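You operate a simulated robot arm through the tools that you are given. There is no shell and no other tool. Be economical: measure what you need, move in short steps, check, and stop when the job is done.

The job below is to be done with a simulated two-armed robot. You get a single attempt, and the scene is never put back.

Task
Open the drawer of the green table, take the yellow bush and leave it in the inside of the goods table drawer, then shut the drawer. Fetch the purple collar and set it on the second board from the top of the paint shelves. Put the bag marked "seed" from the highest board of the paint shelves on the high board of the parts rack and the bag labelled "beans" on the board under the packing bench. Lift the lid of the white box open. Any order will do. Set down upright: yellow bush, bag.

The check looks at the end state, three seconds after you hand in, the way a careful person would. Anything else that was tipped, shoved, dropped, spilled or broken makes it a failure. Lids that push on must go on centred and level and be pressed home; caps that screw on are set level and turned clockwise until they are tight.

Robot
Two 7-joint arms with two-finger parallel grippers on one trunk, on a base that drives. Base frame: it is fixed to the floor where the robot stands at the start and does not move with it; the origin is under the middle of the robot, x ahead of it, y to its left, z up. Readings come in m, rad, newtons and seconds.
The left shoulder is at the start at [0.06, 0.189, 1.003], the right one opposite. With the tool pointing down near the work surface each hand reaches from about 0.1 to 0.64 m from the robot's upright axis, wherever it stands, measured 20 degrees to its own side. Places, roughly: board under the packing bench [0.7, 1.1, 0.2]; drawer of the green table [0.6, -0.2, 0.6]; green bag marked beans, small seed bag, yellow bag [0.5, 6, 1.25]; high board of the parts rack [0.8, 2.3, 1.2]; inside of the goods table drawer [0.7, -0.2, 0.6]; lid of the white box [-8.1, -2.2, 1.3]; purple collar (6x6x3 cm) [0.7, 5.8, 0.8]; second board of the paint shelves [0.1, 5.9, 0.5]; yellow bush (4x4x6 cm) [-1.4, -3.4, 0.8]. Payload 3.43 kg a hand.
Tool frame (each hand has its own): the origin (TCP) lies between the finger pads and is the grasp point; the fingertips stand 0.03 m ahead of it; z points along the fingers, y is the line along which they close. Largest opening 0.094 m; finger width 0.028, thickness 0.01; the body of the gripper, 0.05 by 0.096 m, starts 0.055 m behind the TCP.
Orientation is that of the tool frame in the base frame, as a unit quaternion [x, y, z, w]. With the fingers straight down and closing along the base's y, the tool's x points along the base's -x, its y along +y and its z along -z.

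Tools
- The arms move only by the tool servo_tool. It takes "left_commands", "right_commands" or both (then of equal length, played together; a hand with none holds still); each is a list of rows, each a list of 7 numbers: the shift along the base's x, y, z in m, then the turn, a rotation vector about the base's x, y, z in rad, then the finger opening in m, from 0 to 0.094. In form: [[x, y, z, rx, ry, rz, fingers], ...]. A call has 1 to 8 rows; each row is the pose to reach, as a shift and turn from the pose commanded when the call began. A row lasts 0.2 s, in which the tool goes at most 0.05 m and 0.15 rad; a call with a longer step from one row to the next is refused whole, and so is a gripper value outside its range. Where a pose cannot be reached the arm comes as near as it can. A force on the tool above 40 N (or 10 N above the force at the start of the call, whichever is more), or a blocked arm, ends the call early, and 0.2 s more pass. The fingers move at their own pace (about 0.153 m/s each) and stop on an object; they squeeze with about 25 N. The grip force told is the motor's: it shows also when the fingers shut on nothing. Time passes only in rows, and 0.2 s behind the last, so rows that repeat a pose let the fingers close. It gives the time, the measured TCP pose, the force on the tool (base axes), the opening and the grip force at its end, in the units of the frame above (readings bear some noise), with the torque about the TCP (base axes, N m) and any sound that the robot's microphone picked up, and new pictures: "show" is both (left out), scene, wrist or none (wrist: the cameras of the hands that moved).
- Cameras (640 x 400 px; columns grow to the right, rows downward): "scene" is now at [-0.0028, 0.005, 1.5321]; the picture's right is [0.06, -1.00, 0.00], its down [-0.93, -0.05, -0.36] and it looks along [0.36, 0.02, -0.93] (base axes); focal length 254 px, centre (320, 200). "left" rides on the left gripper at [0.076, -0.014, -0.102] in its tool frame; the picture's right is [0.18, 0.98, 0.00], its down [-0.75, 0.14, -0.64] and it looks along [-0.63, 0.12, 0.77] (tool axes); focal length 243 px, centre (320, 200). "right" rides on the right gripper at [0.076, 0.014, -0.102] in its tool frame; the picture's right is [-0.18, 0.98, 0.00], its down [-0.75, -0.14, -0.64] and it looks along [-0.63, -0.12, 0.77] (tool axes); focal length 243 px, centre (320, 200). There is no depth. A picture from a camera that has moved, and an enlarged one, comes with that camera's place and axes in the base frame and with its lens.
- raise_lower(by): slides the trunk up (or, below 0, down) by that many m; the arms and the scene camera ride with it, the base frame stays. It gives what a move gives, with no picture.
- steer(legs): drives the robot by 1 to 6 legs, each [ahead, left, turn to the left] in m, m and rad, along the robot's own axes; the way and the turn of a leg run together, so that a leg with both is an arc; at most 1.5 m and 3.142 rad a leg. The arms and the cameras ride along, it lands a little off, and it stops where it bumps. It gives what a move gives, and a new picture of the scene camera.
- head_to(pan, tilt): turns the head with the scene camera to pan (to the left, within 1.501 rad either way) and tilt (down, from -0.506 to 1.204), counted from straight ahead of the robot. It gives what a move gives, and a new picture of the scene camera.
- enlarge(camera, box): a new picture of the part [left, top, right, bottom] of that camera's present view, enlarged. The clock stands still meanwhile.
- hand_in(): hands the job in; it is judged then, once.

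Work in short steps. Places have to be worked out from the pictures, the camera data and where the tool is seen: move nearer, look again, correct. Check each grasp and each placing, and mend what went wrong. You have 175 turns and 260 pictures in all, those below and enlarged ones among them. Open the grippers and draw the arms clear of the work before you hand the job in, unless the task says otherwise; then end with one line.

The tools are called after ">>>" by a JSON object that holds its "op" and its "data". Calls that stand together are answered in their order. servo_tool: Moves the arms, as the interface text tells. Its arguments: {"type":"object","properties":{"left_commands":{"type":"array","items":{"type":"array","items":{"type":"number"}}},"right_commands":{"type":"array","items":{"type":"array","items":{"type":"number"}}},"show":{"type":"string","enum":["both","scene","wrist","none"]}},"required":[]} The other tools are called the same way: raise_lower (by) slides the trunk up or down; steer (legs) drives the base; head_to (pan, tilt) turns the head that bears the scene camera; enlarge (camera, box) takes an enlarged picture of a part of a camera's view; hand_in () hands the job in.

At the start:

```text
clock: 0.0
left_tool_pos: [0.3458, 0.3671, 0.8837]
left_tcp_rot: [0.0, 1.0, 0.0, 0.0]
left_wrist_force: [0.2, -1.1, 0.2]
left_wrist_torque: [-0.03, 0.03, 0.0]
left_gripper_width: 0.0943
left_grip_force: 0.0
right_tool_pos: [0.3492, -0.001, 0.8614]
right_tcp_rot: [0.0, 1.0, 0.0, 0.0]
right_wrist_force: [0.3, -0.4, -0.3]
right_wrist_torque: [-0.01, 0.0, 0.03]
right_gripper_width: 0.0942
right_grip_force: 0.0
trunk travel left (down, up): [-0.675, 0.315]
robot x, y, heading: [0.0044, -0.0025, 0.002]
head pan, tilt: [0.058, 1.201]
```

scene: 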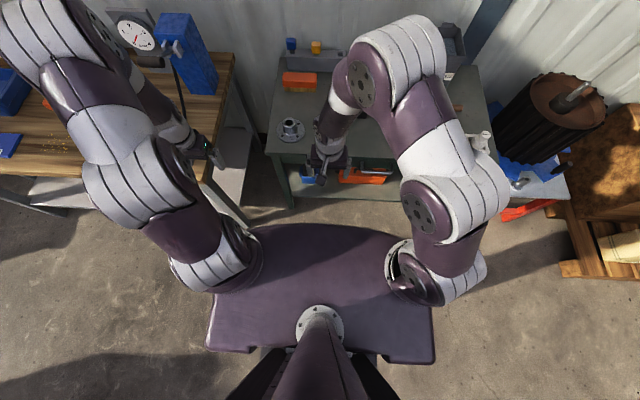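
right: 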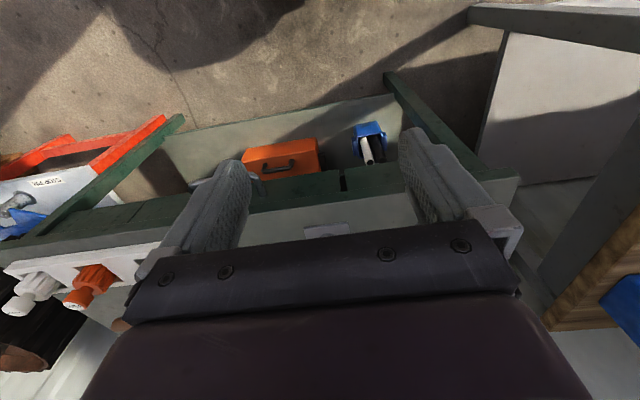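
left: 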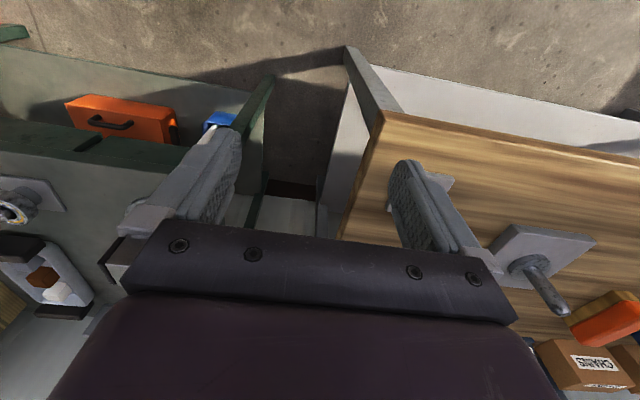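

I'll look around first with the head raised, to see the green table and its drawer.

>>> {"op": "head_to", "data": {"pan": 0.0, "tilt": 0.6}}

>>> {"op": "head_to", "data": {"pan": 1.4, "tilt": 0.35}}

>>> {"op": "head_to", "data": {"pan": -1.4, "tilt": 0.35}}

```text
clock: 1.0
left_tool_pos: [0.3459, 0.3669, 0.8838]
left_tcp_rot: [-0.001, 1.0, -0.001, 0.0]
left_wrist_force: [-1.3, -0.1, -0.7]
left_wrist_torque: [0.02, 0.02, -0.03]
left_gripper_width: 0.094
left_grip_force: 0.1
right_tool_pos: [0.348, -0.0011, 0.8617]
right_tcp_rot: [0.0, 1.0, -0.001, 0.0]
right_wrist_force: [0.2, 0.4, 0.1]
right_wrist_torque: [-0.02, -0.01, 0.04]
right_gripper_width: 0.094
right_grip_force: 0.0
trunk travel left (down, up): [-0.675, 0.315]
robot x, y, heading: [0.0008, 0.0012, -0.001]
head pan, tilt: [0.0, 0.6]
camera scene: at [0.0297, 0.0018, 1.5766], right [0.0, -1.0, 0.0], down [-0.57, 0.0, -0.82], along [0.82, 0.0, -0.57], focal length 254 px, centre (320, 200)
```

scene: 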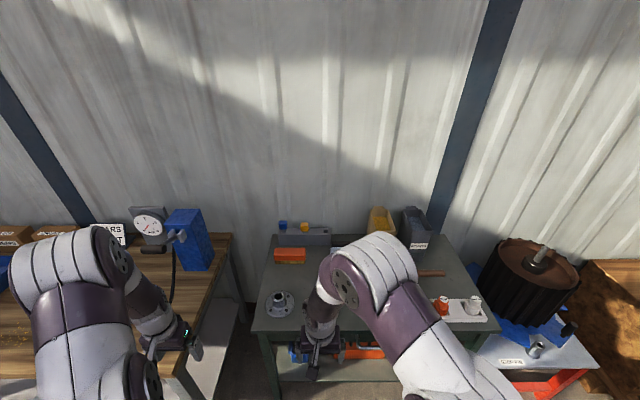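

```text
clock: 2.5
left_tool_pos: [0.3459, 0.3675, 0.8825]
left_tcp_rot: [0.0, 1.0, 0.0, 0.0]
left_wrist_force: [0.0, 0.2, -0.1]
left_wrist_torque: [0.0, 0.01, 0.0]
left_gripper_width: 0.094
left_grip_force: 0.1
right_tool_pos: [0.3496, -0.0007, 0.8614]
right_tcp_rot: [0.0, 1.0, -0.001, 0.0]
right_wrist_force: [-0.1, 0.1, -0.9]
right_wrist_torque: [0.02, 0.0, 0.03]
right_gripper_width: 0.0937
right_grip_force: 0.0
trunk travel left (down, up): [-0.675, 0.315]
robot x, y, heading: [-0.0006, 0.0023, -0.003]
head pan, tilt: [1.4, 0.351]
camera scene: at [-0.0427, 0.0936, 1.5994], right [0.99, -0.17, 0.0], down [-0.06, -0.34, -0.94], along [0.16, 0.93, -0.34], focal length 254 px, centre (320, 200)
```

scene: 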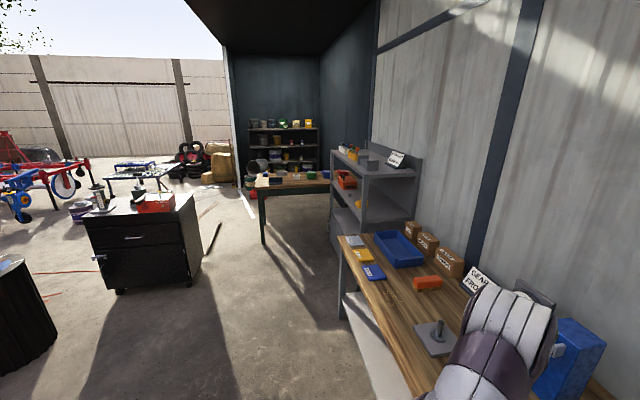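

```text
clock: 5.0
left_tool_pos: [0.3463, 0.3665, 0.8824]
left_tcp_rot: [0.0, 1.0, 0.0, 0.0]
left_wrist_force: [0.1, 0.8, -0.7]
left_wrist_torque: [0.0, 0.02, 0.01]
left_gripper_width: 0.094
left_grip_force: 0.1
right_tool_pos: [0.349, -0.0015, 0.861]
right_tcp_rot: [0.0, 1.0, 0.0, 0.0]
right_wrist_force: [0.2, 0.2, -0.4]
right_wrist_torque: [-0.01, 0.02, 0.01]
right_gripper_width: 0.0941
right_grip_force: 0.0
trunk travel left (down, up): [-0.675, 0.315]
robot x, y, heading: [0.0013, 0.0016, -0.0]
head pan, tilt: [-1.4, 0.351]
camera scene: at [-0.0428, -0.0899, 1.5995], right [-0.99, -0.17, 0.0], down [-0.06, 0.34, -0.94], along [0.16, -0.93, -0.34], focal length 254 px, centre (320, 200)
```

scene: 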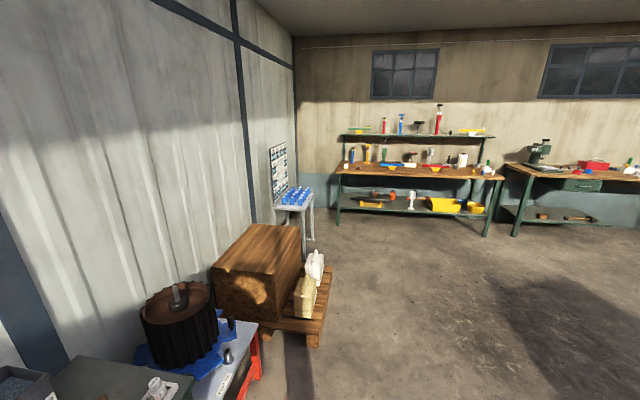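

The green table stands right ahead with its front edge near x≈0.46. I'll back off a bit to see the drawer front.

>>> {"op": "steer", "data": {"legs": [[-0.6, 0, 0]]}}

>>> {"op": "head_to", "data": {"pan": -0.15, "tilt": 0.75}}

```text
clock: 8.4
left_tool_pos: [-0.2504, 0.3677, 0.8828]
left_tcp_rot: [-0.003, 1.0, 0.0, 0.0]
left_wrist_force: [0.0, -0.5, 0.2]
left_wrist_torque: [-0.02, 0.0, 0.0]
left_gripper_width: 0.0938
left_grip_force: 0.0
right_tool_pos: [-0.2451, 0.0009, 0.8611]
right_tcp_rot: [-0.003, 1.0, 0.0, 0.0]
right_wrist_force: [0.6, -0.1, -1.1]
right_wrist_torque: [-0.01, -0.03, 0.03]
right_gripper_width: 0.094
right_grip_force: 0.1
trunk travel left (down, up): [-0.675, 0.315]
robot x, y, heading: [-0.598, -0.0022, 0.002]
head pan, tilt: [-1.4, 0.351]
camera scene: at [-0.6374, -0.0915, 1.5995], right [-0.98, -0.17, 0.0], down [-0.06, 0.34, -0.94], along [0.16, -0.92, -0.34], focal length 254 px, centre (320, 200)
```

scene: 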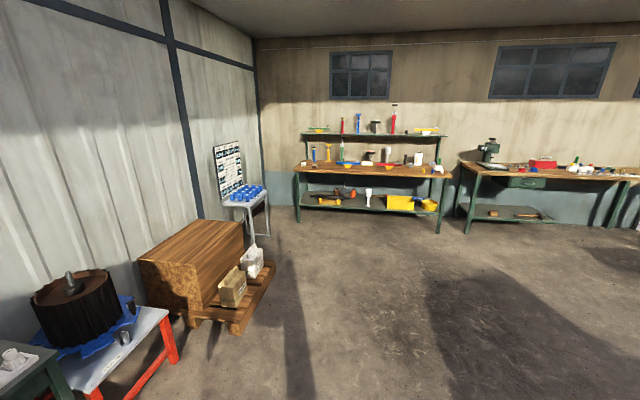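

```text
clock: 9.8
left_tool_pos: [-0.2499, 0.3665, 0.8828]
left_tcp_rot: [-0.003, 1.0, 0.001, 0.001]
left_wrist_force: [0.1, 0.2, -0.3]
left_wrist_torque: [0.05, 0.04, 0.01]
left_gripper_width: 0.0939
left_grip_force: 0.0
right_tool_pos: [-0.2465, -0.001, 0.8607]
right_tcp_rot: [-0.002, 1.0, 0.0, 0.0]
right_wrist_force: [-0.3, -0.6, 0.7]
right_wrist_torque: [-0.02, 0.01, 0.03]
right_gripper_width: 0.0941
right_grip_force: 0.1
trunk travel left (down, up): [-0.675, 0.315]
robot x, y, heading: [-0.5946, -0.0021, 0.007]
head pan, tilt: [-0.15, 0.75]
camera scene: at [-0.5713, -0.0119, 1.5638], right [-0.15, -0.99, 0.0], down [-0.67, 0.1, -0.73], along [0.72, -0.11, -0.68], focal length 254 px, centre (320, 200)
```

scene: 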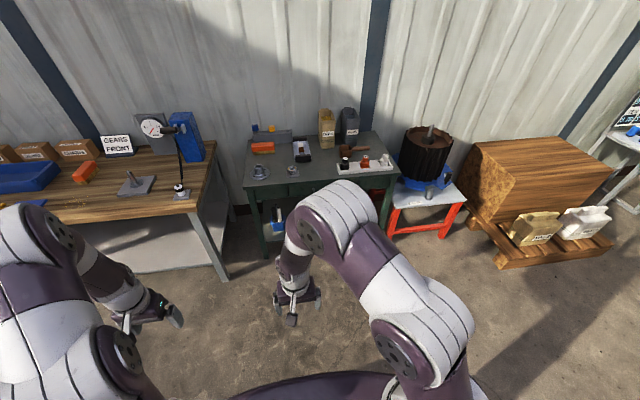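

The arm hides part of the drawer; I enlarge the table region.

>>> {"op": "enlarge", "data": {"camera": "scene", "box": [220, 90, 420, 270]}}

```text
2.22 times, centred on (320, 180) of scene
camera zoom: at [-0.5713, -0.0119, 1.5638], right [-0.15, -0.99, 0.0], down [-0.67, 0.1, -0.73], along [0.72, -0.11, -0.68], focal length 564 px, centre (320, 244)
```

zoom: 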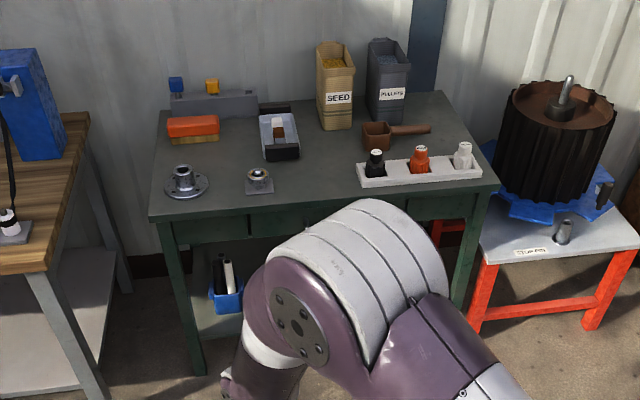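

The right arm hides the drawer. I move the right hand outward to the right and look again.

>>> {"op": "servo_tool", "data": {"right_commands": [[0, -0.05, 0, 0, 0, 0, 0.094], [0, -0.1, 0, 0, 0, 0, 0.094], [0, -0.15, 0, 0, 0, 0, 0.094], [0, -0.2, 0, 0, 0, 0, 0.094], [-0.02, -0.25, 0, 0, 0, 0, 0.094], [-0.04, -0.3, 0, 0, 0, 0, 0.094], [-0.06, -0.35, 0, 0, 0, 0, 0.094], [-0.08, -0.4, 0, 0, 0, 0, 0.094]], "show": "none"}}

>>> {"op": "steer", "data": {"legs": [[-0.2, -0.15, 0]]}}

>>> {"op": "enlarge", "data": {"camera": "scene", "box": [220, 60, 420, 260]}}

```text
refused: row 5 steps farther than a row can; nothing moved
```

```text
clock: 11.6
left_tool_pos: [-0.4528, 0.2155, 0.8824]
left_tcp_rot: [-0.001, 1.0, 0.0, 0.0]
left_wrist_force: [-0.3, 0.4, -0.5]
left_wrist_torque: [-0.02, -0.02, 0.01]
left_gripper_width: 0.0938
left_grip_force: 0.0
right_tool_pos: [-0.4496, -0.1522, 0.8613]
right_tcp_rot: [-0.001, 1.0, 0.001, 0.0]
right_wrist_force: [0.6, -0.5, -0.2]
right_wrist_torque: [-0.02, 0.01, -0.01]
right_gripper_width: 0.094
right_grip_force: 0.0
trunk travel left (down, up): [-0.675, 0.315]
robot x, y, heading: [-0.7995, -0.1497, 0.003]
head pan, tilt: [-0.15, 0.75]
camera scene: at [-0.775, -0.1626, 1.5638], right [-0.15, -0.99, 0.0], down [-0.67, 0.1, -0.73], along [0.72, -0.11, -0.68], focal length 254 px, centre (320, 200)
```

scene: 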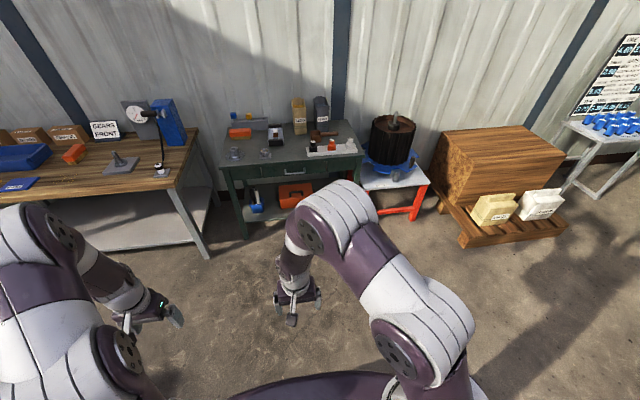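

```text
2.00 times, centred on (320, 160) of scene
camera zoom: at [-0.775, -0.1626, 1.5638], right [-0.15, -0.99, 0.0], down [-0.67, 0.1, -0.73], along [0.72, -0.11, -0.68], focal length 508 px, centre (320, 280)
```

zoom: 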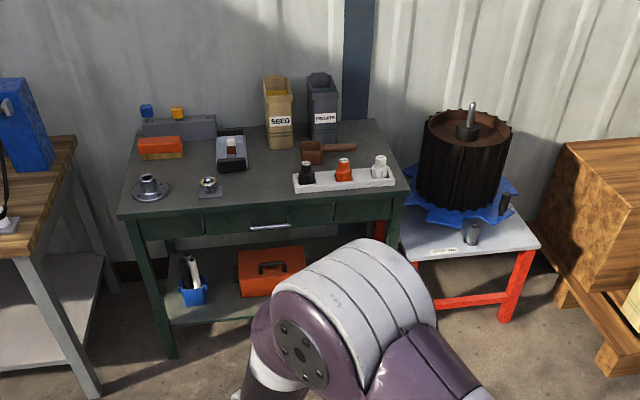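

The drawer's bar handle sits near (0.44, -0.20, 0.655). I turn the right hand to point forward with fingers closing vertically (here in free space), then drive up.

>>> {"op": "servo_tool", "data": {"right_commands": [[0, 0, 0, 0.0866, -0.0866, -0.0866, 0.094], [0, 0, 0, 0.1732, -0.1732, -0.1732, 0.094], [0, 0, 0, 0.2598, -0.2598, -0.2598, 0.094], [0, 0, 0, 0.3464, -0.3464, -0.3464, 0.094], [0, 0, 0, 0.433, -0.433, -0.433, 0.094], [0, 0, 0, 0.5196, -0.5196, -0.5196, 0.094], [0, 0, 0, 0.605, -0.605, -0.605, 0.094]], "show": "none"}}

>>> {"op": "servo_tool", "data": {"right_commands": [[0, 0, 0, 0.0866, -0.0866, -0.0866, 0.094], [0, 0, 0, 0.1732, -0.1732, -0.1732, 0.094], [0, 0, 0, 0.2598, -0.2598, -0.2598, 0.094], [0, 0, 0, 0.3464, -0.3464, -0.3464, 0.094], [0, 0, 0, 0.433, -0.433, -0.433, 0.094], [0, 0, 0, 0.5196, -0.5196, -0.5196, 0.094], [0, 0, 0, 0.605, -0.605, -0.605, 0.094]], "show": "both"}}

```text
clock: 13.2
left_tool_pos: [-0.4515, 0.2159, 0.8821]
left_tcp_rot: [-0.001, 1.0, 0.0, 0.0]
left_wrist_force: [0.0, -0.2, 0.0]
left_wrist_torque: [0.0, -0.01, 0.05]
left_gripper_width: 0.0938
left_grip_force: 0.0
right_tool_pos: [-0.449, -0.1512, 0.8615]
right_tcp_rot: [0.288, 0.866, 0.289, 0.29]
right_wrist_force: [-0.2, -0.3, 0.7]
right_wrist_torque: [0.01, -0.01, 0.03]
right_gripper_width: 0.0942
right_grip_force: 0.0
right hand out of reach, approached as far as the arm can: row 4
trunk travel left (down, up): [-0.675, 0.315]
robot x, y, heading: [-0.8001, -0.1532, -0.0]
head pan, tilt: [-0.15, 0.75]
```

```text
clock: 14.6
left_tool_pos: [-0.452, 0.2167, 0.8829]
left_tcp_rot: [-0.001, 1.0, 0.0, 0.0]
left_wrist_force: [-0.1, 0.1, -0.1]
left_wrist_torque: [0.0, 0.01, -0.01]
left_gripper_width: 0.0939
left_grip_force: 0.2
right_tool_pos: [-0.4011, -0.1753, 0.8869]
right_tcp_rot: [0.514, 0.526, 0.461, 0.497]
right_wrist_force: [-0.7, 0.4, -0.2]
right_wrist_torque: [-0.01, -0.01, 0.02]
right_gripper_width: 0.0939
right_grip_force: 0.1
trunk travel left (down, up): [-0.675, 0.315]
robot x, y, heading: [-0.7986, -0.1509, -0.0]
head pan, tilt: [-0.15, 0.75]
stopped in row 6 (right hand): the arm was blocked; the commanded pose is now the measured one
camera scene: at [-0.7742, -0.1622, 1.5638], right [-0.15, -0.99, 0.0], down [-0.67, 0.1, -0.73], along [0.72, -0.11, -0.68], focal length 254 px, centre (320, 200)
camera right: at [-0.5018, -0.0963, 0.9053], right [0.08, -0.14, 0.99], down [-0.67, -0.74, -0.05], along [0.74, -0.66, -0.15], focal length 243 px, centre (320, 200)
```

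scene: 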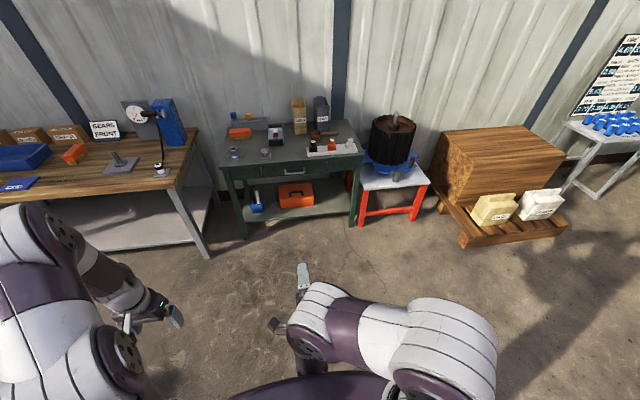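
right: 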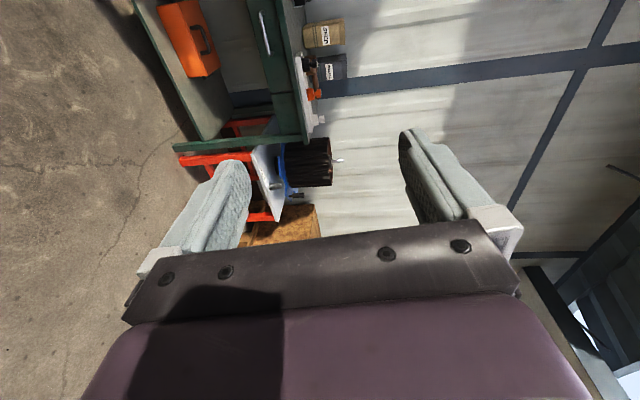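

Nearly forward-pointing. I extend the hand forward, right and down to handle height while trimming the orientation.

>>> {"op": "servo_tool", "data": {"right_commands": [[0.02, -0.02, -0.03, 0.007, -0.012, 0.003, 0.094], [0.04, -0.04, -0.06, 0.014, -0.023, 0.007, 0.094], [0.06, -0.06, -0.09, 0.02, -0.035, 0.01, 0.094], [0.08, -0.08, -0.12, 0.027, -0.047, 0.014, 0.094], [0.1, -0.1, -0.16, 0.034, -0.058, 0.017, 0.094], [0.12, -0.12, -0.195, 0.041, -0.07, 0.02, 0.094], [0.12, -0.12, -0.232, 0.048, -0.082, 0.024, 0.094]], "show": "both"}}

```text
clock: 16.2
left_tool_pos: [-0.4532, 0.2163, 0.8832]
left_tcp_rot: [-0.001, 1.0, 0.0, 0.0]
left_wrist_force: [1.2, -0.7, 0.3]
left_wrist_torque: [0.03, 0.0, 0.01]
left_gripper_width: 0.094
left_grip_force: 0.0
right_tool_pos: [-0.2815, -0.294, 0.6551]
right_tcp_rot: [0.5, 0.499, 0.5, 0.501]
right_wrist_force: [0.6, -0.7, -0.5]
right_wrist_torque: [-0.01, -0.02, 0.03]
right_gripper_width: 0.0937
right_grip_force: 0.0
trunk travel left (down, up): [-0.675, 0.315]
robot x, y, heading: [-0.7987, -0.1495, 0.001]
head pan, tilt: [-0.15, 0.75]
camera scene: at [-0.7745, -0.1621, 1.5639], right [-0.15, -0.99, 0.0], down [-0.67, 0.1, -0.73], along [0.72, -0.11, -0.68], focal length 254 px, centre (320, 200)
camera right: at [-0.3849, -0.2185, 0.6693], right [0.0, -0.18, 0.98], down [-0.64, -0.75, -0.14], along [0.77, -0.63, -0.12], focal length 243 px, centre (320, 200)
```

scene: 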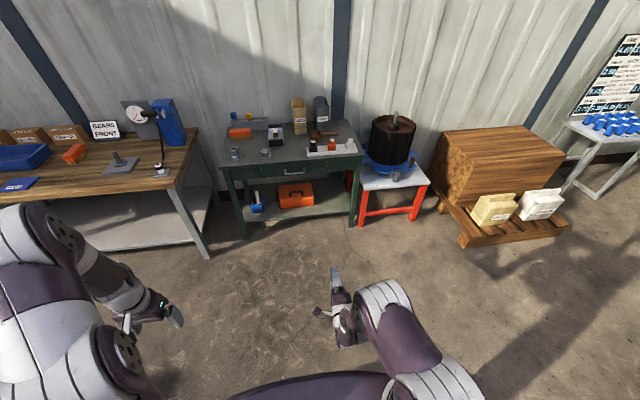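
right: 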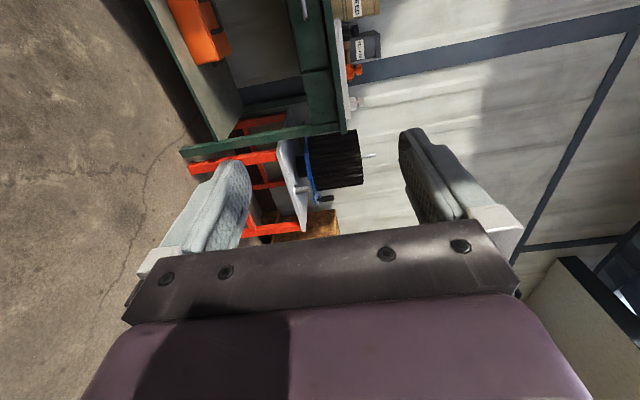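

Hand level at z=0.655. I drive toward the handle, stopping about 8 cm short.

>>> {"op": "steer", "data": {"legs": [[0.61, 0.096, 0]]}}

>>> {"op": "enlarge", "data": {"camera": "right", "box": [0, 0, 640, 400]}}

```text
clock: 19.7
left_tool_pos: [0.1595, 0.3193, 0.8824]
left_tcp_rot: [-0.004, 1.0, 0.0, 0.0]
left_wrist_force: [0.4, 0.3, 0.0]
left_wrist_torque: [0.02, 0.02, -0.03]
left_gripper_width: 0.094
left_grip_force: 0.2
right_tool_pos: [0.3314, -0.1896, 0.6554]
right_tcp_rot: [0.499, 0.502, 0.5, 0.499]
right_wrist_force: [0.1, -0.6, -0.1]
right_wrist_torque: [-0.02, 0.0, -0.01]
right_gripper_width: 0.0939
right_grip_force: 0.0
trunk travel left (down, up): [-0.675, 0.315]
robot x, y, heading: [-0.1852, -0.0521, 0.007]
head pan, tilt: [-0.15, 0.75]
camera scene: at [-0.161, -0.0613, 1.5638], right [-0.14, -0.99, 0.0], down [-0.68, 0.1, -0.73], along [0.72, -0.1, -0.68], focal length 254 px, centre (320, 200)
```

scene: 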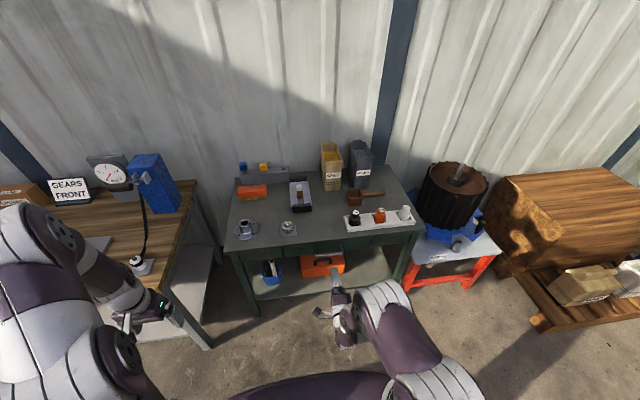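

```text
1.00 times, centred on (320, 200) of right (not enlarged: the box is as wide or as high as the picture)
camera zoom: at [0.228, -0.1151, 0.6692], right [0.0, -0.18, 0.98], down [-0.64, -0.76, -0.14], along [0.77, -0.63, -0.12], focal length 243 px, centre (320, 200)
```

zoom: 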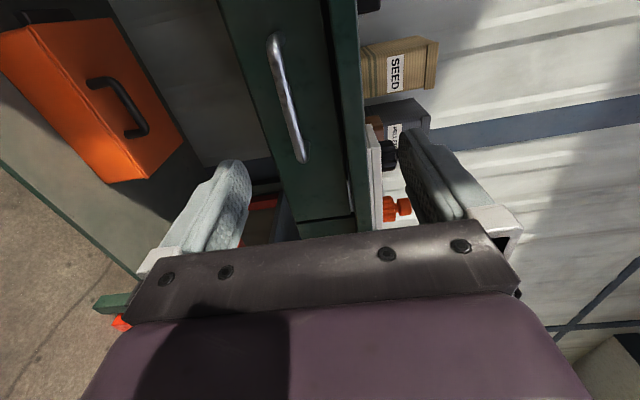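

The handle is seen lower and right between the fingers' plane. I enlarge the scene picture to triangulate its depth.

>>> {"op": "enlarge", "data": {"camera": "scene", "box": [240, 210, 400, 310]}}

```text
4.00 times, centred on (320, 260) of scene
camera zoom: at [-0.161, -0.0613, 1.5638], right [-0.14, -0.99, 0.0], down [-0.68, 0.1, -0.73], along [0.72, -0.1, -0.68], focal length 1016 px, centre (320, -40)
```

zoom: 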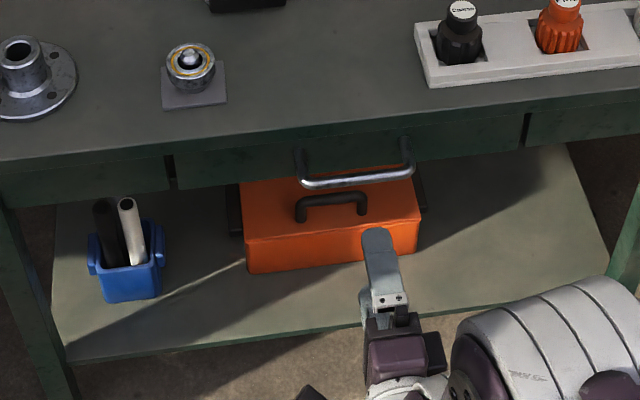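

Triangulated handle bar: about (0.478, -0.187, 0.62). I lower the hand to that height, narrow the opening, and drive 8 cm forward.

>>> {"op": "servo_tool", "data": {"right_commands": [[0, 0, -0.018, 0, 0, 0, 0.06], [0, 0.002, -0.035, 0, 0, 0, 0.06]], "show": "none"}}

>>> {"op": "steer", "data": {"legs": [[0.09, 0, 0]]}}

>>> {"op": "enlarge", "data": {"camera": "right", "box": [0, 0, 640, 400]}}

```text
clock: 20.3
left_tool_pos: [0.1573, 0.3182, 0.8814]
left_tcp_rot: [-0.004, 1.0, 0.0, 0.0]
left_wrist_force: [0.4, 0.3, 0.5]
left_wrist_torque: [0.02, 0.0, -0.02]
left_gripper_width: 0.0942
left_grip_force: 0.1
right_tool_pos: [0.3306, -0.189, 0.6196]
right_tcp_rot: [0.499, 0.502, 0.501, 0.498]
right_wrist_force: [-0.3, -1.2, 0.0]
right_wrist_torque: [0.0, 0.01, 0.01]
right_gripper_width: 0.0602
right_grip_force: 0.0
trunk travel left (down, up): [-0.675, 0.315]
robot x, y, heading: [-0.1843, -0.0516, 0.007]
head pan, tilt: [-0.15, 0.75]
```

```text
clock: 21.4
left_tool_pos: [0.2487, 0.3187, 0.8826]
left_tcp_rot: [-0.004, 1.0, -0.001, -0.001]
left_wrist_force: [0.5, -0.3, -0.1]
left_wrist_torque: [0.03, 0.01, -0.02]
left_gripper_width: 0.0939
left_grip_force: 0.0
right_tool_pos: [0.4206, -0.1878, 0.6192]
right_tcp_rot: [0.5, 0.502, 0.501, 0.498]
right_wrist_force: [-0.1, 0.2, 0.2]
right_wrist_torque: [0.01, -0.03, -0.02]
right_gripper_width: 0.0602
right_grip_force: 0.1
trunk travel left (down, up): [-0.675, 0.315]
robot x, y, heading: [-0.0936, -0.0485, 0.003]
head pan, tilt: [-0.15, 0.75]
camera scene: at [-0.0701, -0.0607, 1.5638], right [-0.14, -0.99, 0.0], down [-0.68, 0.1, -0.73], along [0.72, -0.1, -0.68], focal length 254 px, centre (320, 200)
```

scene: 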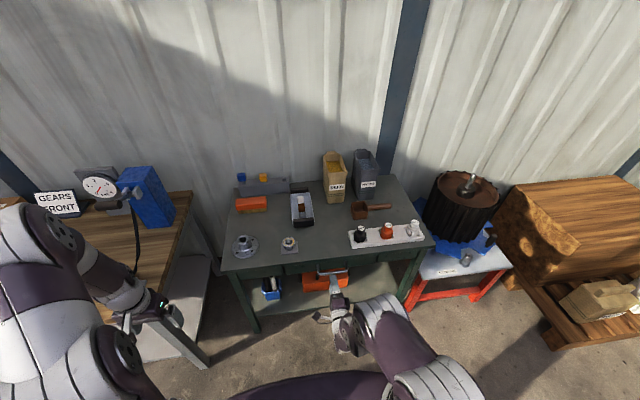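

```text
1.00 times, centred on (320, 200) of right (not enlarged: the box is as wide or as high as the picture)
camera zoom: at [0.3178, -0.1124, 0.6339], right [0.0, -0.18, 0.98], down [-0.64, -0.76, -0.14], along [0.77, -0.63, -0.12], focal length 243 px, centre (320, 200)
```

zoom: 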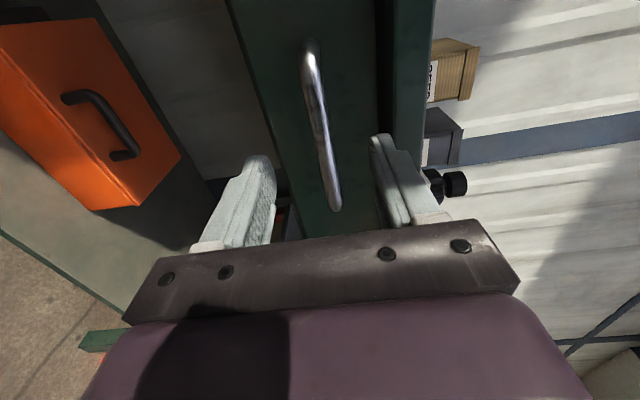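

The bar lies centred between the fingers. I advance 5 cm and close.

>>> {"op": "servo_tool", "data": {"right_commands": [[0.025, 0, 0, 0, 0, 0, 0.06], [0.048, 0, 0, 0, 0, 0, 0.06], [0.048, 0, 0, 0, 0, 0, 0.03], [0.048, 0, 0, 0, 0, 0, 0.0], [0.048, 0, 0, 0, 0, 0, 0.0]], "show": "wrist"}}

```text
clock: 22.7
left_tool_pos: [0.2465, 0.3199, 0.8833]
left_tcp_rot: [-0.004, 1.0, 0.0, -0.001]
left_wrist_force: [-0.2, -0.4, 0.6]
left_wrist_torque: [0.01, 0.03, 0.02]
left_gripper_width: 0.0937
left_grip_force: 0.0
right_tool_pos: [0.4683, -0.183, 0.6215]
right_tcp_rot: [0.501, 0.509, 0.499, 0.492]
right_wrist_force: [-3.0, -1.0, -7.8]
right_wrist_torque: [0.11, 0.0, -0.48]
right_gripper_width: 0.0136
right_grip_force: 44.9
trunk travel left (down, up): [-0.675, 0.315]
robot x, y, heading: [-0.0961, -0.0465, 0.007]
head pan, tilt: [-0.15, 0.75]
stopped in row 5 (right hand): the force on the tool passed its limit at 44 N (the readings are from after the stop); the commanded pose is now the measured one
camera right: at [0.3645, -0.1086, 0.6378], right [0.02, -0.18, 0.98], down [-0.63, -0.76, -0.13], along [0.77, -0.62, -0.13], focal length 243 px, centre (320, 200)
```

right: 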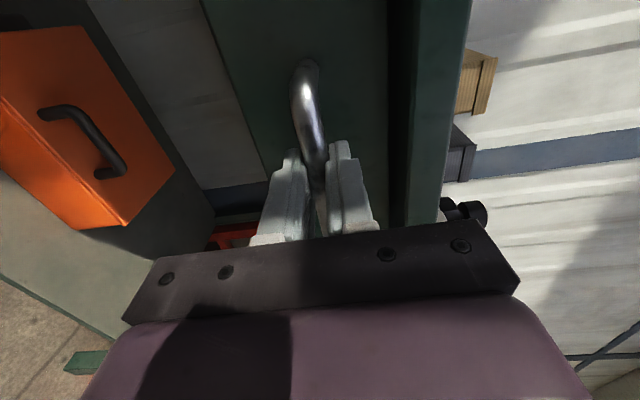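

Gripped firmly. I pull the drawer by backing the base straight.

>>> {"op": "steer", "data": {"legs": [[-0.12, 0, 0]]}}

```text
clock: 23.9
left_tool_pos: [0.1277, 0.3185, 0.8814]
left_tcp_rot: [-0.004, 1.0, 0.0, -0.002]
left_wrist_force: [-0.1, 0.2, 0.5]
left_wrist_torque: [0.01, 0.0, -0.01]
left_gripper_width: 0.0939
left_grip_force: 0.1
right_tool_pos: [0.3504, -0.1833, 0.622]
right_tcp_rot: [0.499, 0.508, 0.5, 0.492]
right_wrist_force: [4.4, 9.9, -26.4]
right_wrist_torque: [0.33, 0.4, -0.32]
right_gripper_width: 0.0136
right_grip_force: 44.4
trunk travel left (down, up): [-0.675, 0.315]
robot x, y, heading: [-0.2152, -0.054, 0.009]
head pan, tilt: [-0.15, 0.75]
camera scene: at [-0.1887, -0.0617, 1.5637], right [-0.14, -0.99, 0.0], down [-0.68, 0.1, -0.73], along [0.72, -0.1, -0.68], focal length 254 px, centre (320, 200)
```

scene: 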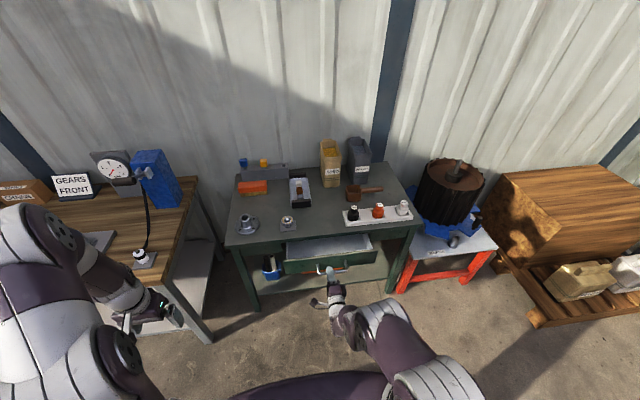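

The drawer slides. I pull another 7 cm.

>>> {"op": "steer", "data": {"legs": [[-0.07, 0, 0]]}}

>>> {"op": "enlarge", "data": {"camera": "scene", "box": [220, 200, 440, 338]}}

```text
clock: 24.9
left_tool_pos: [0.0588, 0.3195, 0.8819]
left_tcp_rot: [-0.004, 1.0, -0.001, -0.001]
left_wrist_force: [0.0, -0.2, 0.1]
left_wrist_torque: [-0.02, -0.02, 0.01]
left_gripper_width: 0.0941
left_grip_force: 0.1
right_tool_pos: [0.2808, -0.1833, 0.6217]
right_tcp_rot: [0.5, 0.51, 0.499, 0.491]
right_wrist_force: [-0.4, 7.0, -24.8]
right_wrist_torque: [0.32, 0.33, 0.68]
right_gripper_width: 0.0135
right_grip_force: 45.7
trunk travel left (down, up): [-0.675, 0.315]
robot x, y, heading: [-0.2879, -0.0487, 0.012]
head pan, tilt: [-0.15, 0.75]
camera scene: at [-0.2599, -0.062, 1.5637], right [-0.14, -0.99, 0.0], down [-0.68, 0.1, -0.73], along [0.72, -0.1, -0.68], focal length 254 px, centre (320, 200)
```

scene: 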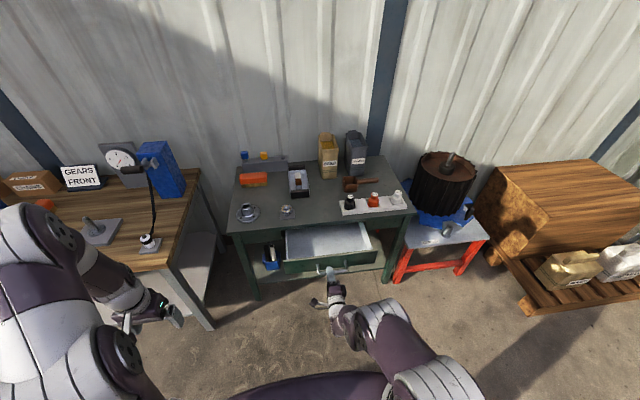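

```text
2.90 times, centred on (330, 269) of scene
camera zoom: at [-0.2599, -0.062, 1.5637], right [-0.14, -0.99, 0.0], down [-0.68, 0.1, -0.73], along [0.72, -0.1, -0.68], focal length 736 px, centre (291, 0)
```

zoom: 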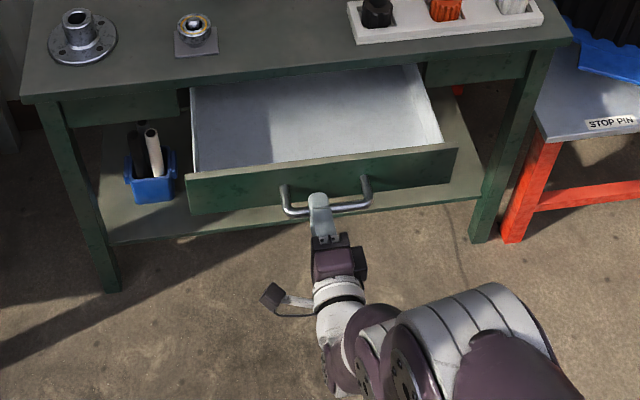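

Drawer open about 19 cm and empty. I release the handle and back off, then head for the yellow bush's bench.

>>> {"op": "servo_tool", "data": {"right_commands": [[0, 0, 0, 0, 0, 0, 0.06], [0, 0, 0, 0, 0, 0, 0.06], [-0.04, 0, 0, 0, 0, 0, 0.06], [-0.08, 0, 0.0, 0, 0, 0, 0.06]], "show": "none"}}

>>> {"op": "steer", "data": {"legs": [[-0.45, 0, 0], [0, 0, -1.57], [1.2, 0, 0], [0.45, 0, 0]]}}

>>> {"op": "head_to", "data": {"pan": -0.3, "tilt": 0.4}}

```text
clock: 25.9
left_tool_pos: [0.0568, 0.3175, 0.8835]
left_tcp_rot: [-0.004, 1.0, 0.0, 0.0]
left_wrist_force: [0.3, 0.2, -0.6]
left_wrist_torque: [0.0, 0.02, 0.0]
left_gripper_width: 0.0939
left_grip_force: 0.1
right_tool_pos: [0.1986, -0.1838, 0.6238]
right_tcp_rot: [0.498, 0.509, 0.5, 0.493]
right_wrist_force: [-0.2, -0.1, 0.0]
right_wrist_torque: [0.01, 0.02, -0.01]
right_gripper_width: 0.0598
right_grip_force: 0.0
trunk travel left (down, up): [-0.675, 0.315]
robot x, y, heading: [-0.2892, -0.0518, 0.007]
head pan, tilt: [-0.15, 0.75]
```

```text
clock: 40.5
left_tool_pos: [-0.4224, -2.0458, 0.8832]
left_tcp_rot: [0.715, 0.699, 0.001, -0.001]
left_wrist_force: [0.3, -1.3, 0.7]
left_wrist_torque: [-0.01, 0.03, -0.04]
left_gripper_width: 0.0938
left_grip_force: 0.1
right_tool_pos: [-0.9287, -2.1702, 0.6232]
right_tcp_rot: [0.714, -0.004, -0.005, 0.7]
right_wrist_force: [0.2, 0.0, -0.7]
right_wrist_torque: [0.02, 0.02, -0.01]
right_gripper_width: 0.0602
right_grip_force: 0.1
trunk travel left (down, up): [-0.675, 0.315]
robot x, y, heading: [-0.7797, -1.6897, -1.596]
head pan, tilt: [-0.15, 0.75]
camera scene: at [-0.7924, -1.7113, 1.5638], right [-0.98, 0.17, 0.0], down [0.12, 0.67, -0.73], along [-0.13, -0.72, -0.68], focal length 254 px, centre (320, 200)
```

scene: 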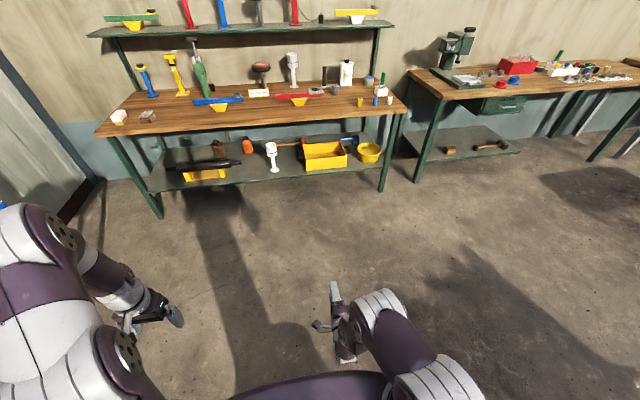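

```text
clock: 41.3
left_tool_pos: [-0.422, -2.0448, 0.8832]
left_tcp_rot: [0.716, 0.698, -0.001, 0.0]
left_wrist_force: [0.0, 0.2, 0.6]
left_wrist_torque: [-0.04, -0.03, -0.03]
left_gripper_width: 0.0939
left_grip_force: 0.1
right_tool_pos: [-0.9284, -2.1695, 0.6232]
right_tcp_rot: [0.713, -0.005, -0.006, 0.701]
right_wrist_force: [0.0, -0.8, -0.6]
right_wrist_torque: [0.0, 0.02, -0.01]
right_gripper_width: 0.0599
right_grip_force: 0.1
trunk travel left (down, up): [-0.675, 0.315]
robot x, y, heading: [-0.7793, -1.6912, -1.597]
head pan, tilt: [-0.3, 0.4]
camera scene: at [-0.8075, -1.7167, 1.5948], right [-0.95, 0.32, 0.0], down [0.12, 0.37, -0.92], along [-0.29, -0.87, -0.39], focal length 254 px, centre (320, 200)
```

scene: 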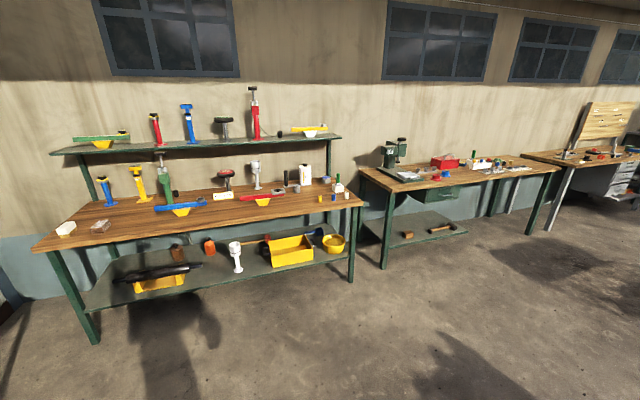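

The bush should appear near (322,200): a small yellow thing at the bench's right end. Enlarging.

>>> {"op": "enlarge", "data": {"camera": "scene", "box": [260, 150, 380, 225]}}

```text
5.33 times, centred on (320, 188) of scene
camera zoom: at [-0.8075, -1.7167, 1.5948], right [-0.95, 0.32, 0.0], down [0.12, 0.37, -0.92], along [-0.29, -0.87, -0.39], focal length 1355 px, centre (320, 267)
```

zoom: 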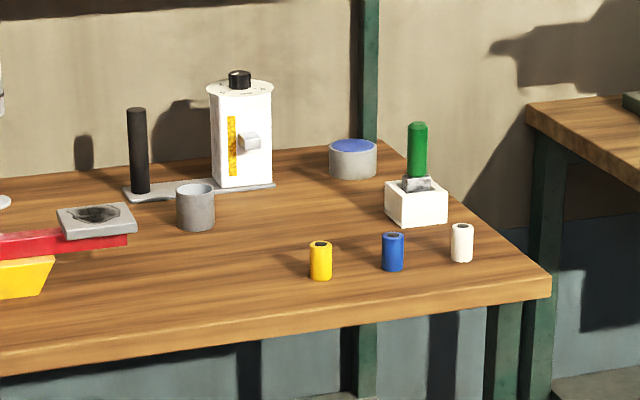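

The yellow bush stands at the bench's right front, with blue and white ones beside it. I raise the right hand clear and drive near, facing the bench.

>>> {"op": "servo_tool", "data": {"right_commands": [[0, 0, 0.05, 0, 0, 0, 0.06], [0, 0, 0.1, 0, 0, 0, 0.06], [0, 0, 0.15, 0, 0, 0, 0.06], [0, 0, 0.2, 0, 0, 0, 0.06], [0, 0, 0.25, 0, 0, 0, 0.06], [0, 0, 0.3, 0, 0, 0, 0.06], [0, 0, 0.35, 0, 0, 0, 0.06]], "show": "none"}}

>>> {"op": "steer", "data": {"legs": [[0, 0, 0.026], [0.5, -0.84, 0], [0.4, 0, 0]]}}

>>> {"op": "head_to", "data": {"pan": 0.2, "tilt": 0.75}}

```text
clock: 42.9
left_tool_pos: [-0.4216, -2.0441, 0.8829]
left_tcp_rot: [0.714, 0.7, 0.001, -0.001]
left_wrist_force: [0.7, -0.4, -0.2]
left_wrist_torque: [0.0, 0.02, -0.01]
left_gripper_width: 0.0942
left_grip_force: 0.1
right_tool_pos: [-0.9293, -2.1692, 0.9719]
right_tcp_rot: [0.713, -0.004, -0.007, 0.701]
right_wrist_force: [0.6, 0.1, -0.6]
right_wrist_torque: [0.0, 0.0, 0.02]
right_gripper_width: 0.06
right_grip_force: 0.1
trunk travel left (down, up): [-0.675, 0.315]
robot x, y, heading: [-0.7795, -1.6927, -1.591]
head pan, tilt: [-0.3, 0.4]
```

```text
clock: 50.5
left_tool_pos: [-1.2641, -2.9323, 0.8828]
left_tcp_rot: [0.709, 0.705, 0.001, 0.0]
left_wrist_force: [0.6, -0.7, 1.0]
left_wrist_torque: [0.03, -0.01, 0.01]
left_gripper_width: 0.094
left_grip_force: 0.1
right_tool_pos: [-1.7687, -3.066, 0.9706]
right_tcp_rot: [0.713, 0.002, 0.001, 0.701]
right_wrist_force: [-0.9, -0.5, -0.4]
right_wrist_torque: [0.03, 0.02, 0.01]
right_gripper_width: 0.0601
right_grip_force: 0.1
trunk travel left (down, up): [-0.675, 0.315]
robot x, y, heading: [-1.6307, -2.5811, -1.575]
head pan, tilt: [-0.3, 0.4]
camera scene: at [-1.6559, -2.6105, 1.5949], right [-0.95, 0.3, 0.0], down [0.12, 0.37, -0.92], along [-0.28, -0.88, -0.39], focal length 254 px, centre (320, 200)
```

scene: 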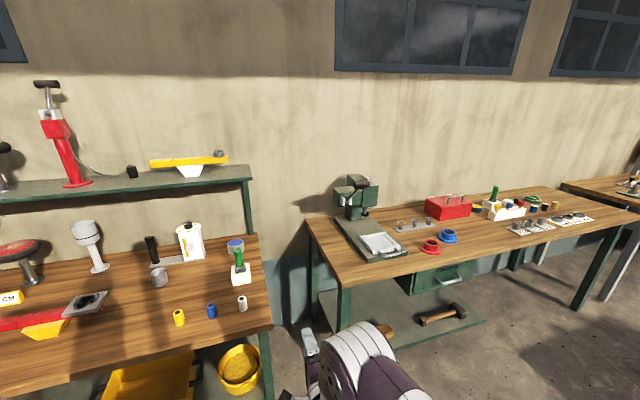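

```text
clock: 51.4
left_tool_pos: [-1.2648, -2.9308, 0.8826]
left_tcp_rot: [0.709, 0.705, 0.0, 0.0]
left_wrist_force: [-0.7, 0.4, 0.2]
left_wrist_torque: [-0.01, -0.03, 0.0]
left_gripper_width: 0.0941
left_grip_force: 0.1
right_tool_pos: [-1.7684, -3.0648, 0.972]
right_tcp_rot: [0.712, 0.002, 0.002, 0.702]
right_wrist_force: [0.1, 0.1, 0.0]
right_wrist_torque: [0.03, 0.01, -0.03]
right_gripper_width: 0.06
right_grip_force: 0.1
trunk travel left (down, up): [-0.675, 0.315]
robot x, y, heading: [-1.6322, -2.5831, -1.575]
head pan, tilt: [0.201, 0.75]
camera scene: at [-1.612, -2.6028, 1.5639], right [-0.98, -0.19, 0.0], down [-0.13, 0.67, -0.73], along [0.14, -0.72, -0.68], focal length 254 px, centre (320, 200)
```

scene: 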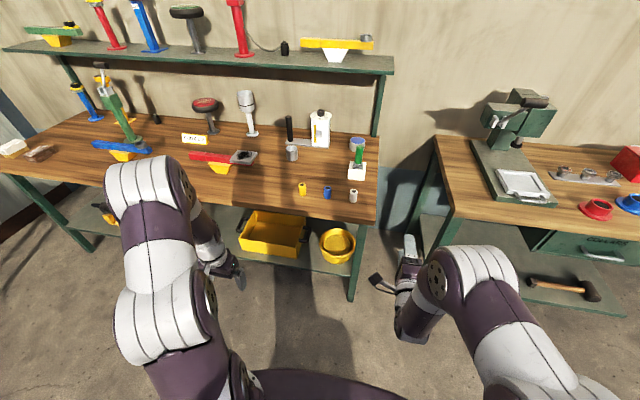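

Bush located at about (-1.37, -3.43), base z≈0.80. I raise the left hand, drive 0.3 m ahead, then swing the left hand over it.

>>> {"op": "servo_tool", "data": {"left_commands": [[0, 0, 0.05, 0, 0, 0, 0.07], [0, 0, 0.1, 0, 0, 0, 0.07]], "show": "none"}}

>>> {"op": "steer", "data": {"legs": [[0.29, 0, 0]]}}

>>> {"op": "servo_tool", "data": {"left_commands": [[-0.025, -0.03, 0, 0, 0, 0, 0.07], [-0.05, -0.06, 0, 0, 0, 0, 0.07], [-0.075, -0.09, 0, 0, 0, 0, 0.07], [-0.1, -0.12, 0, 0, 0, 0, 0.07]], "show": "both"}}

```text
clock: 52.0
left_tool_pos: [-1.2652, -2.9315, 0.9814]
left_tcp_rot: [0.709, 0.705, 0.0, -0.002]
left_wrist_force: [0.1, -0.7, 0.5]
left_wrist_torque: [-0.02, -0.01, 0.0]
left_gripper_width: 0.0699
left_grip_force: 0.0
right_tool_pos: [-1.7692, -3.0654, 0.9703]
right_tcp_rot: [0.713, 0.003, 0.001, 0.701]
right_wrist_force: [-0.3, 0.3, 0.5]
right_wrist_torque: [0.01, -0.02, 0.02]
right_gripper_width: 0.0602
right_grip_force: 0.1
trunk travel left (down, up): [-0.675, 0.315]
robot x, y, heading: [-1.6323, -2.584, -1.575]
head pan, tilt: [0.201, 0.75]
```

```text
clock: 54.0
left_tool_pos: [-1.2691, -3.2272, 0.9824]
left_tcp_rot: [0.712, 0.703, 0.001, -0.001]
left_wrist_force: [0.8, -0.9, 0.8]
left_wrist_torque: [0.01, -0.03, 0.01]
left_gripper_width: 0.07
left_grip_force: 0.1
right_tool_pos: [-1.7759, -3.3577, 0.9728]
right_tcp_rot: [0.713, 0.0, -0.002, 0.701]
right_wrist_force: [1.1, -1.2, -0.1]
right_wrist_torque: [0.01, 0.01, 0.0]
right_gripper_width: 0.0603
right_grip_force: 0.0
trunk travel left (down, up): [-0.675, 0.315]
robot x, y, heading: [-1.6286, -2.8697, -1.579]
head pan, tilt: [0.201, 0.75]
camera scene: at [-1.6148, -2.8958, 1.5638], right [-0.98, -0.19, 0.0], down [-0.13, 0.67, -0.73], along [0.14, -0.72, -0.68], focal length 254 px, centre (320, 200)
```

scene: 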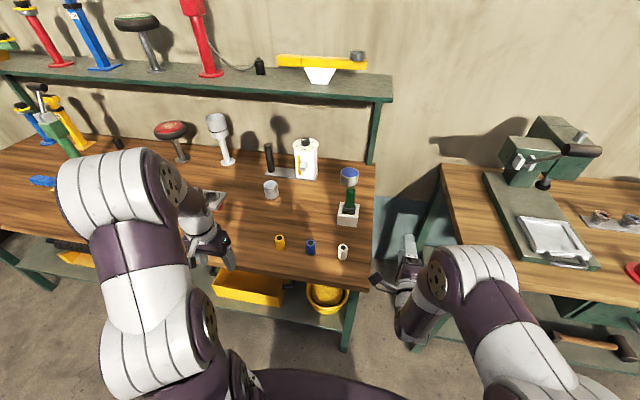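

```text
clock: 55.0
left_tool_pos: [-1.3699, -3.3482, 0.9803]
left_tcp_rot: [0.712, 0.702, 0.001, -0.001]
left_wrist_force: [-0.8, 0.1, 0.6]
left_wrist_torque: [0.01, -0.01, 0.01]
left_gripper_width: 0.0698
left_grip_force: 0.1
right_tool_pos: [-1.775, -3.3568, 0.9713]
right_tcp_rot: [0.713, 0.0, -0.002, 0.701]
right_wrist_force: [-0.3, 0.0, 0.3]
right_wrist_torque: [-0.01, -0.02, 0.01]
right_gripper_width: 0.06
right_grip_force: 0.1
trunk travel left (down, up): [-0.675, 0.315]
robot x, y, heading: [-1.6283, -2.8771, -1.589]
head pan, tilt: [0.201, 0.75]
camera scene: at [-1.6154, -2.8967, 1.5638], right [-0.98, -0.19, 0.0], down [-0.13, 0.67, -0.73], along [0.14, -0.72, -0.68], focal length 254 px, centre (320, 200)
camera left: at [-1.3834, -3.2706, 1.0825], right [0.99, 0.17, 0.0], down [0.13, -0.76, 0.64], along [0.11, -0.63, -0.77], focal length 243 px, centre (320, 200)
```

scene: 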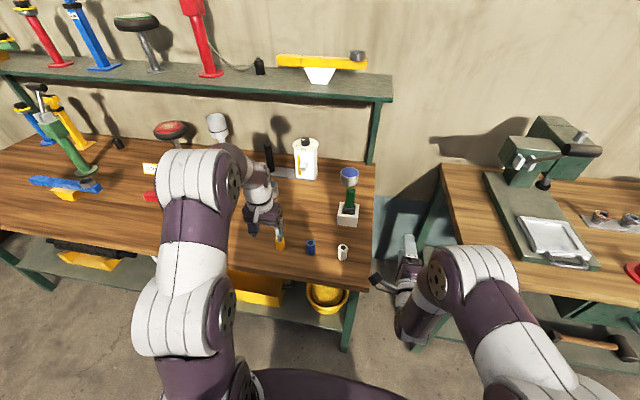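
left: 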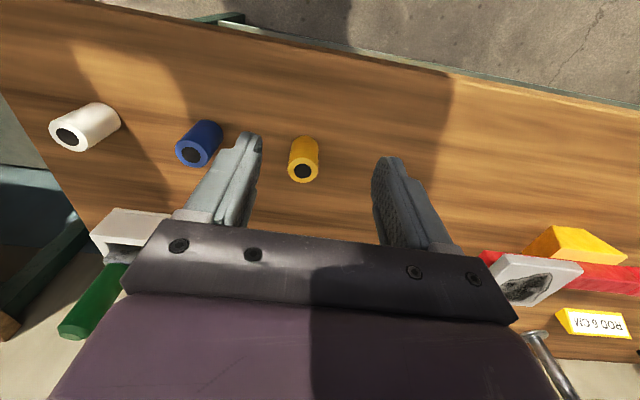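

The bush top reads near (-1.375, -3.42, ~0.86). I move over it, staying above, and look again.

>>> {"op": "servo_tool", "data": {"left_commands": [[-0.005, -0.04, -0.01, 0, 0, 0, 0.07], [-0.007, -0.075, -0.03, 0, 0, 0, 0.07]], "show": "both"}}

```text
clock: 55.6
left_tool_pos: [-1.3756, -3.4258, 0.9494]
left_tcp_rot: [0.712, 0.703, 0.0, 0.0]
left_wrist_force: [0.2, 0.2, -0.4]
left_wrist_torque: [0.05, 0.0, 0.02]
left_gripper_width: 0.07
left_grip_force: 0.1
right_tool_pos: [-1.776, -3.3564, 0.9712]
right_tcp_rot: [0.714, 0.0, -0.002, 0.7]
right_wrist_force: [-0.8, 0.5, 0.3]
right_wrist_torque: [-0.03, 0.02, 0.03]
right_gripper_width: 0.0601
right_grip_force: 0.2
trunk travel left (down, up): [-0.675, 0.315]
robot x, y, heading: [-1.634, -2.8752, -1.587]
head pan, tilt: [0.201, 0.75]
camera scene: at [-1.6144, -2.8967, 1.5638], right [-0.98, -0.19, 0.0], down [-0.13, 0.67, -0.73], along [0.14, -0.72, -0.68], focal length 254 px, centre (320, 200)
camera left: at [-1.3896, -3.3489, 1.0519], right [0.99, 0.17, 0.0], down [0.13, -0.76, 0.64], along [0.11, -0.63, -0.77], focal length 243 px, centre (320, 200)
```

scene: 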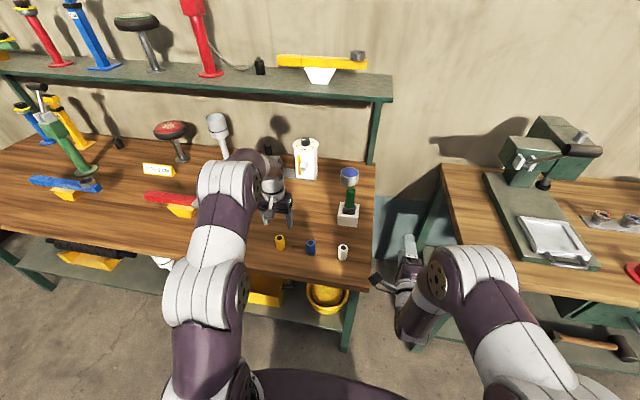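
left: 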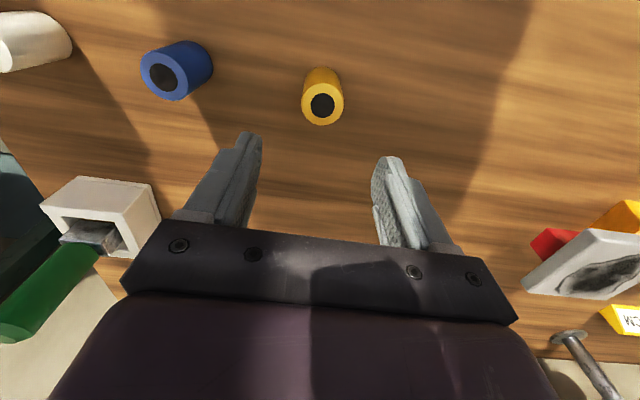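

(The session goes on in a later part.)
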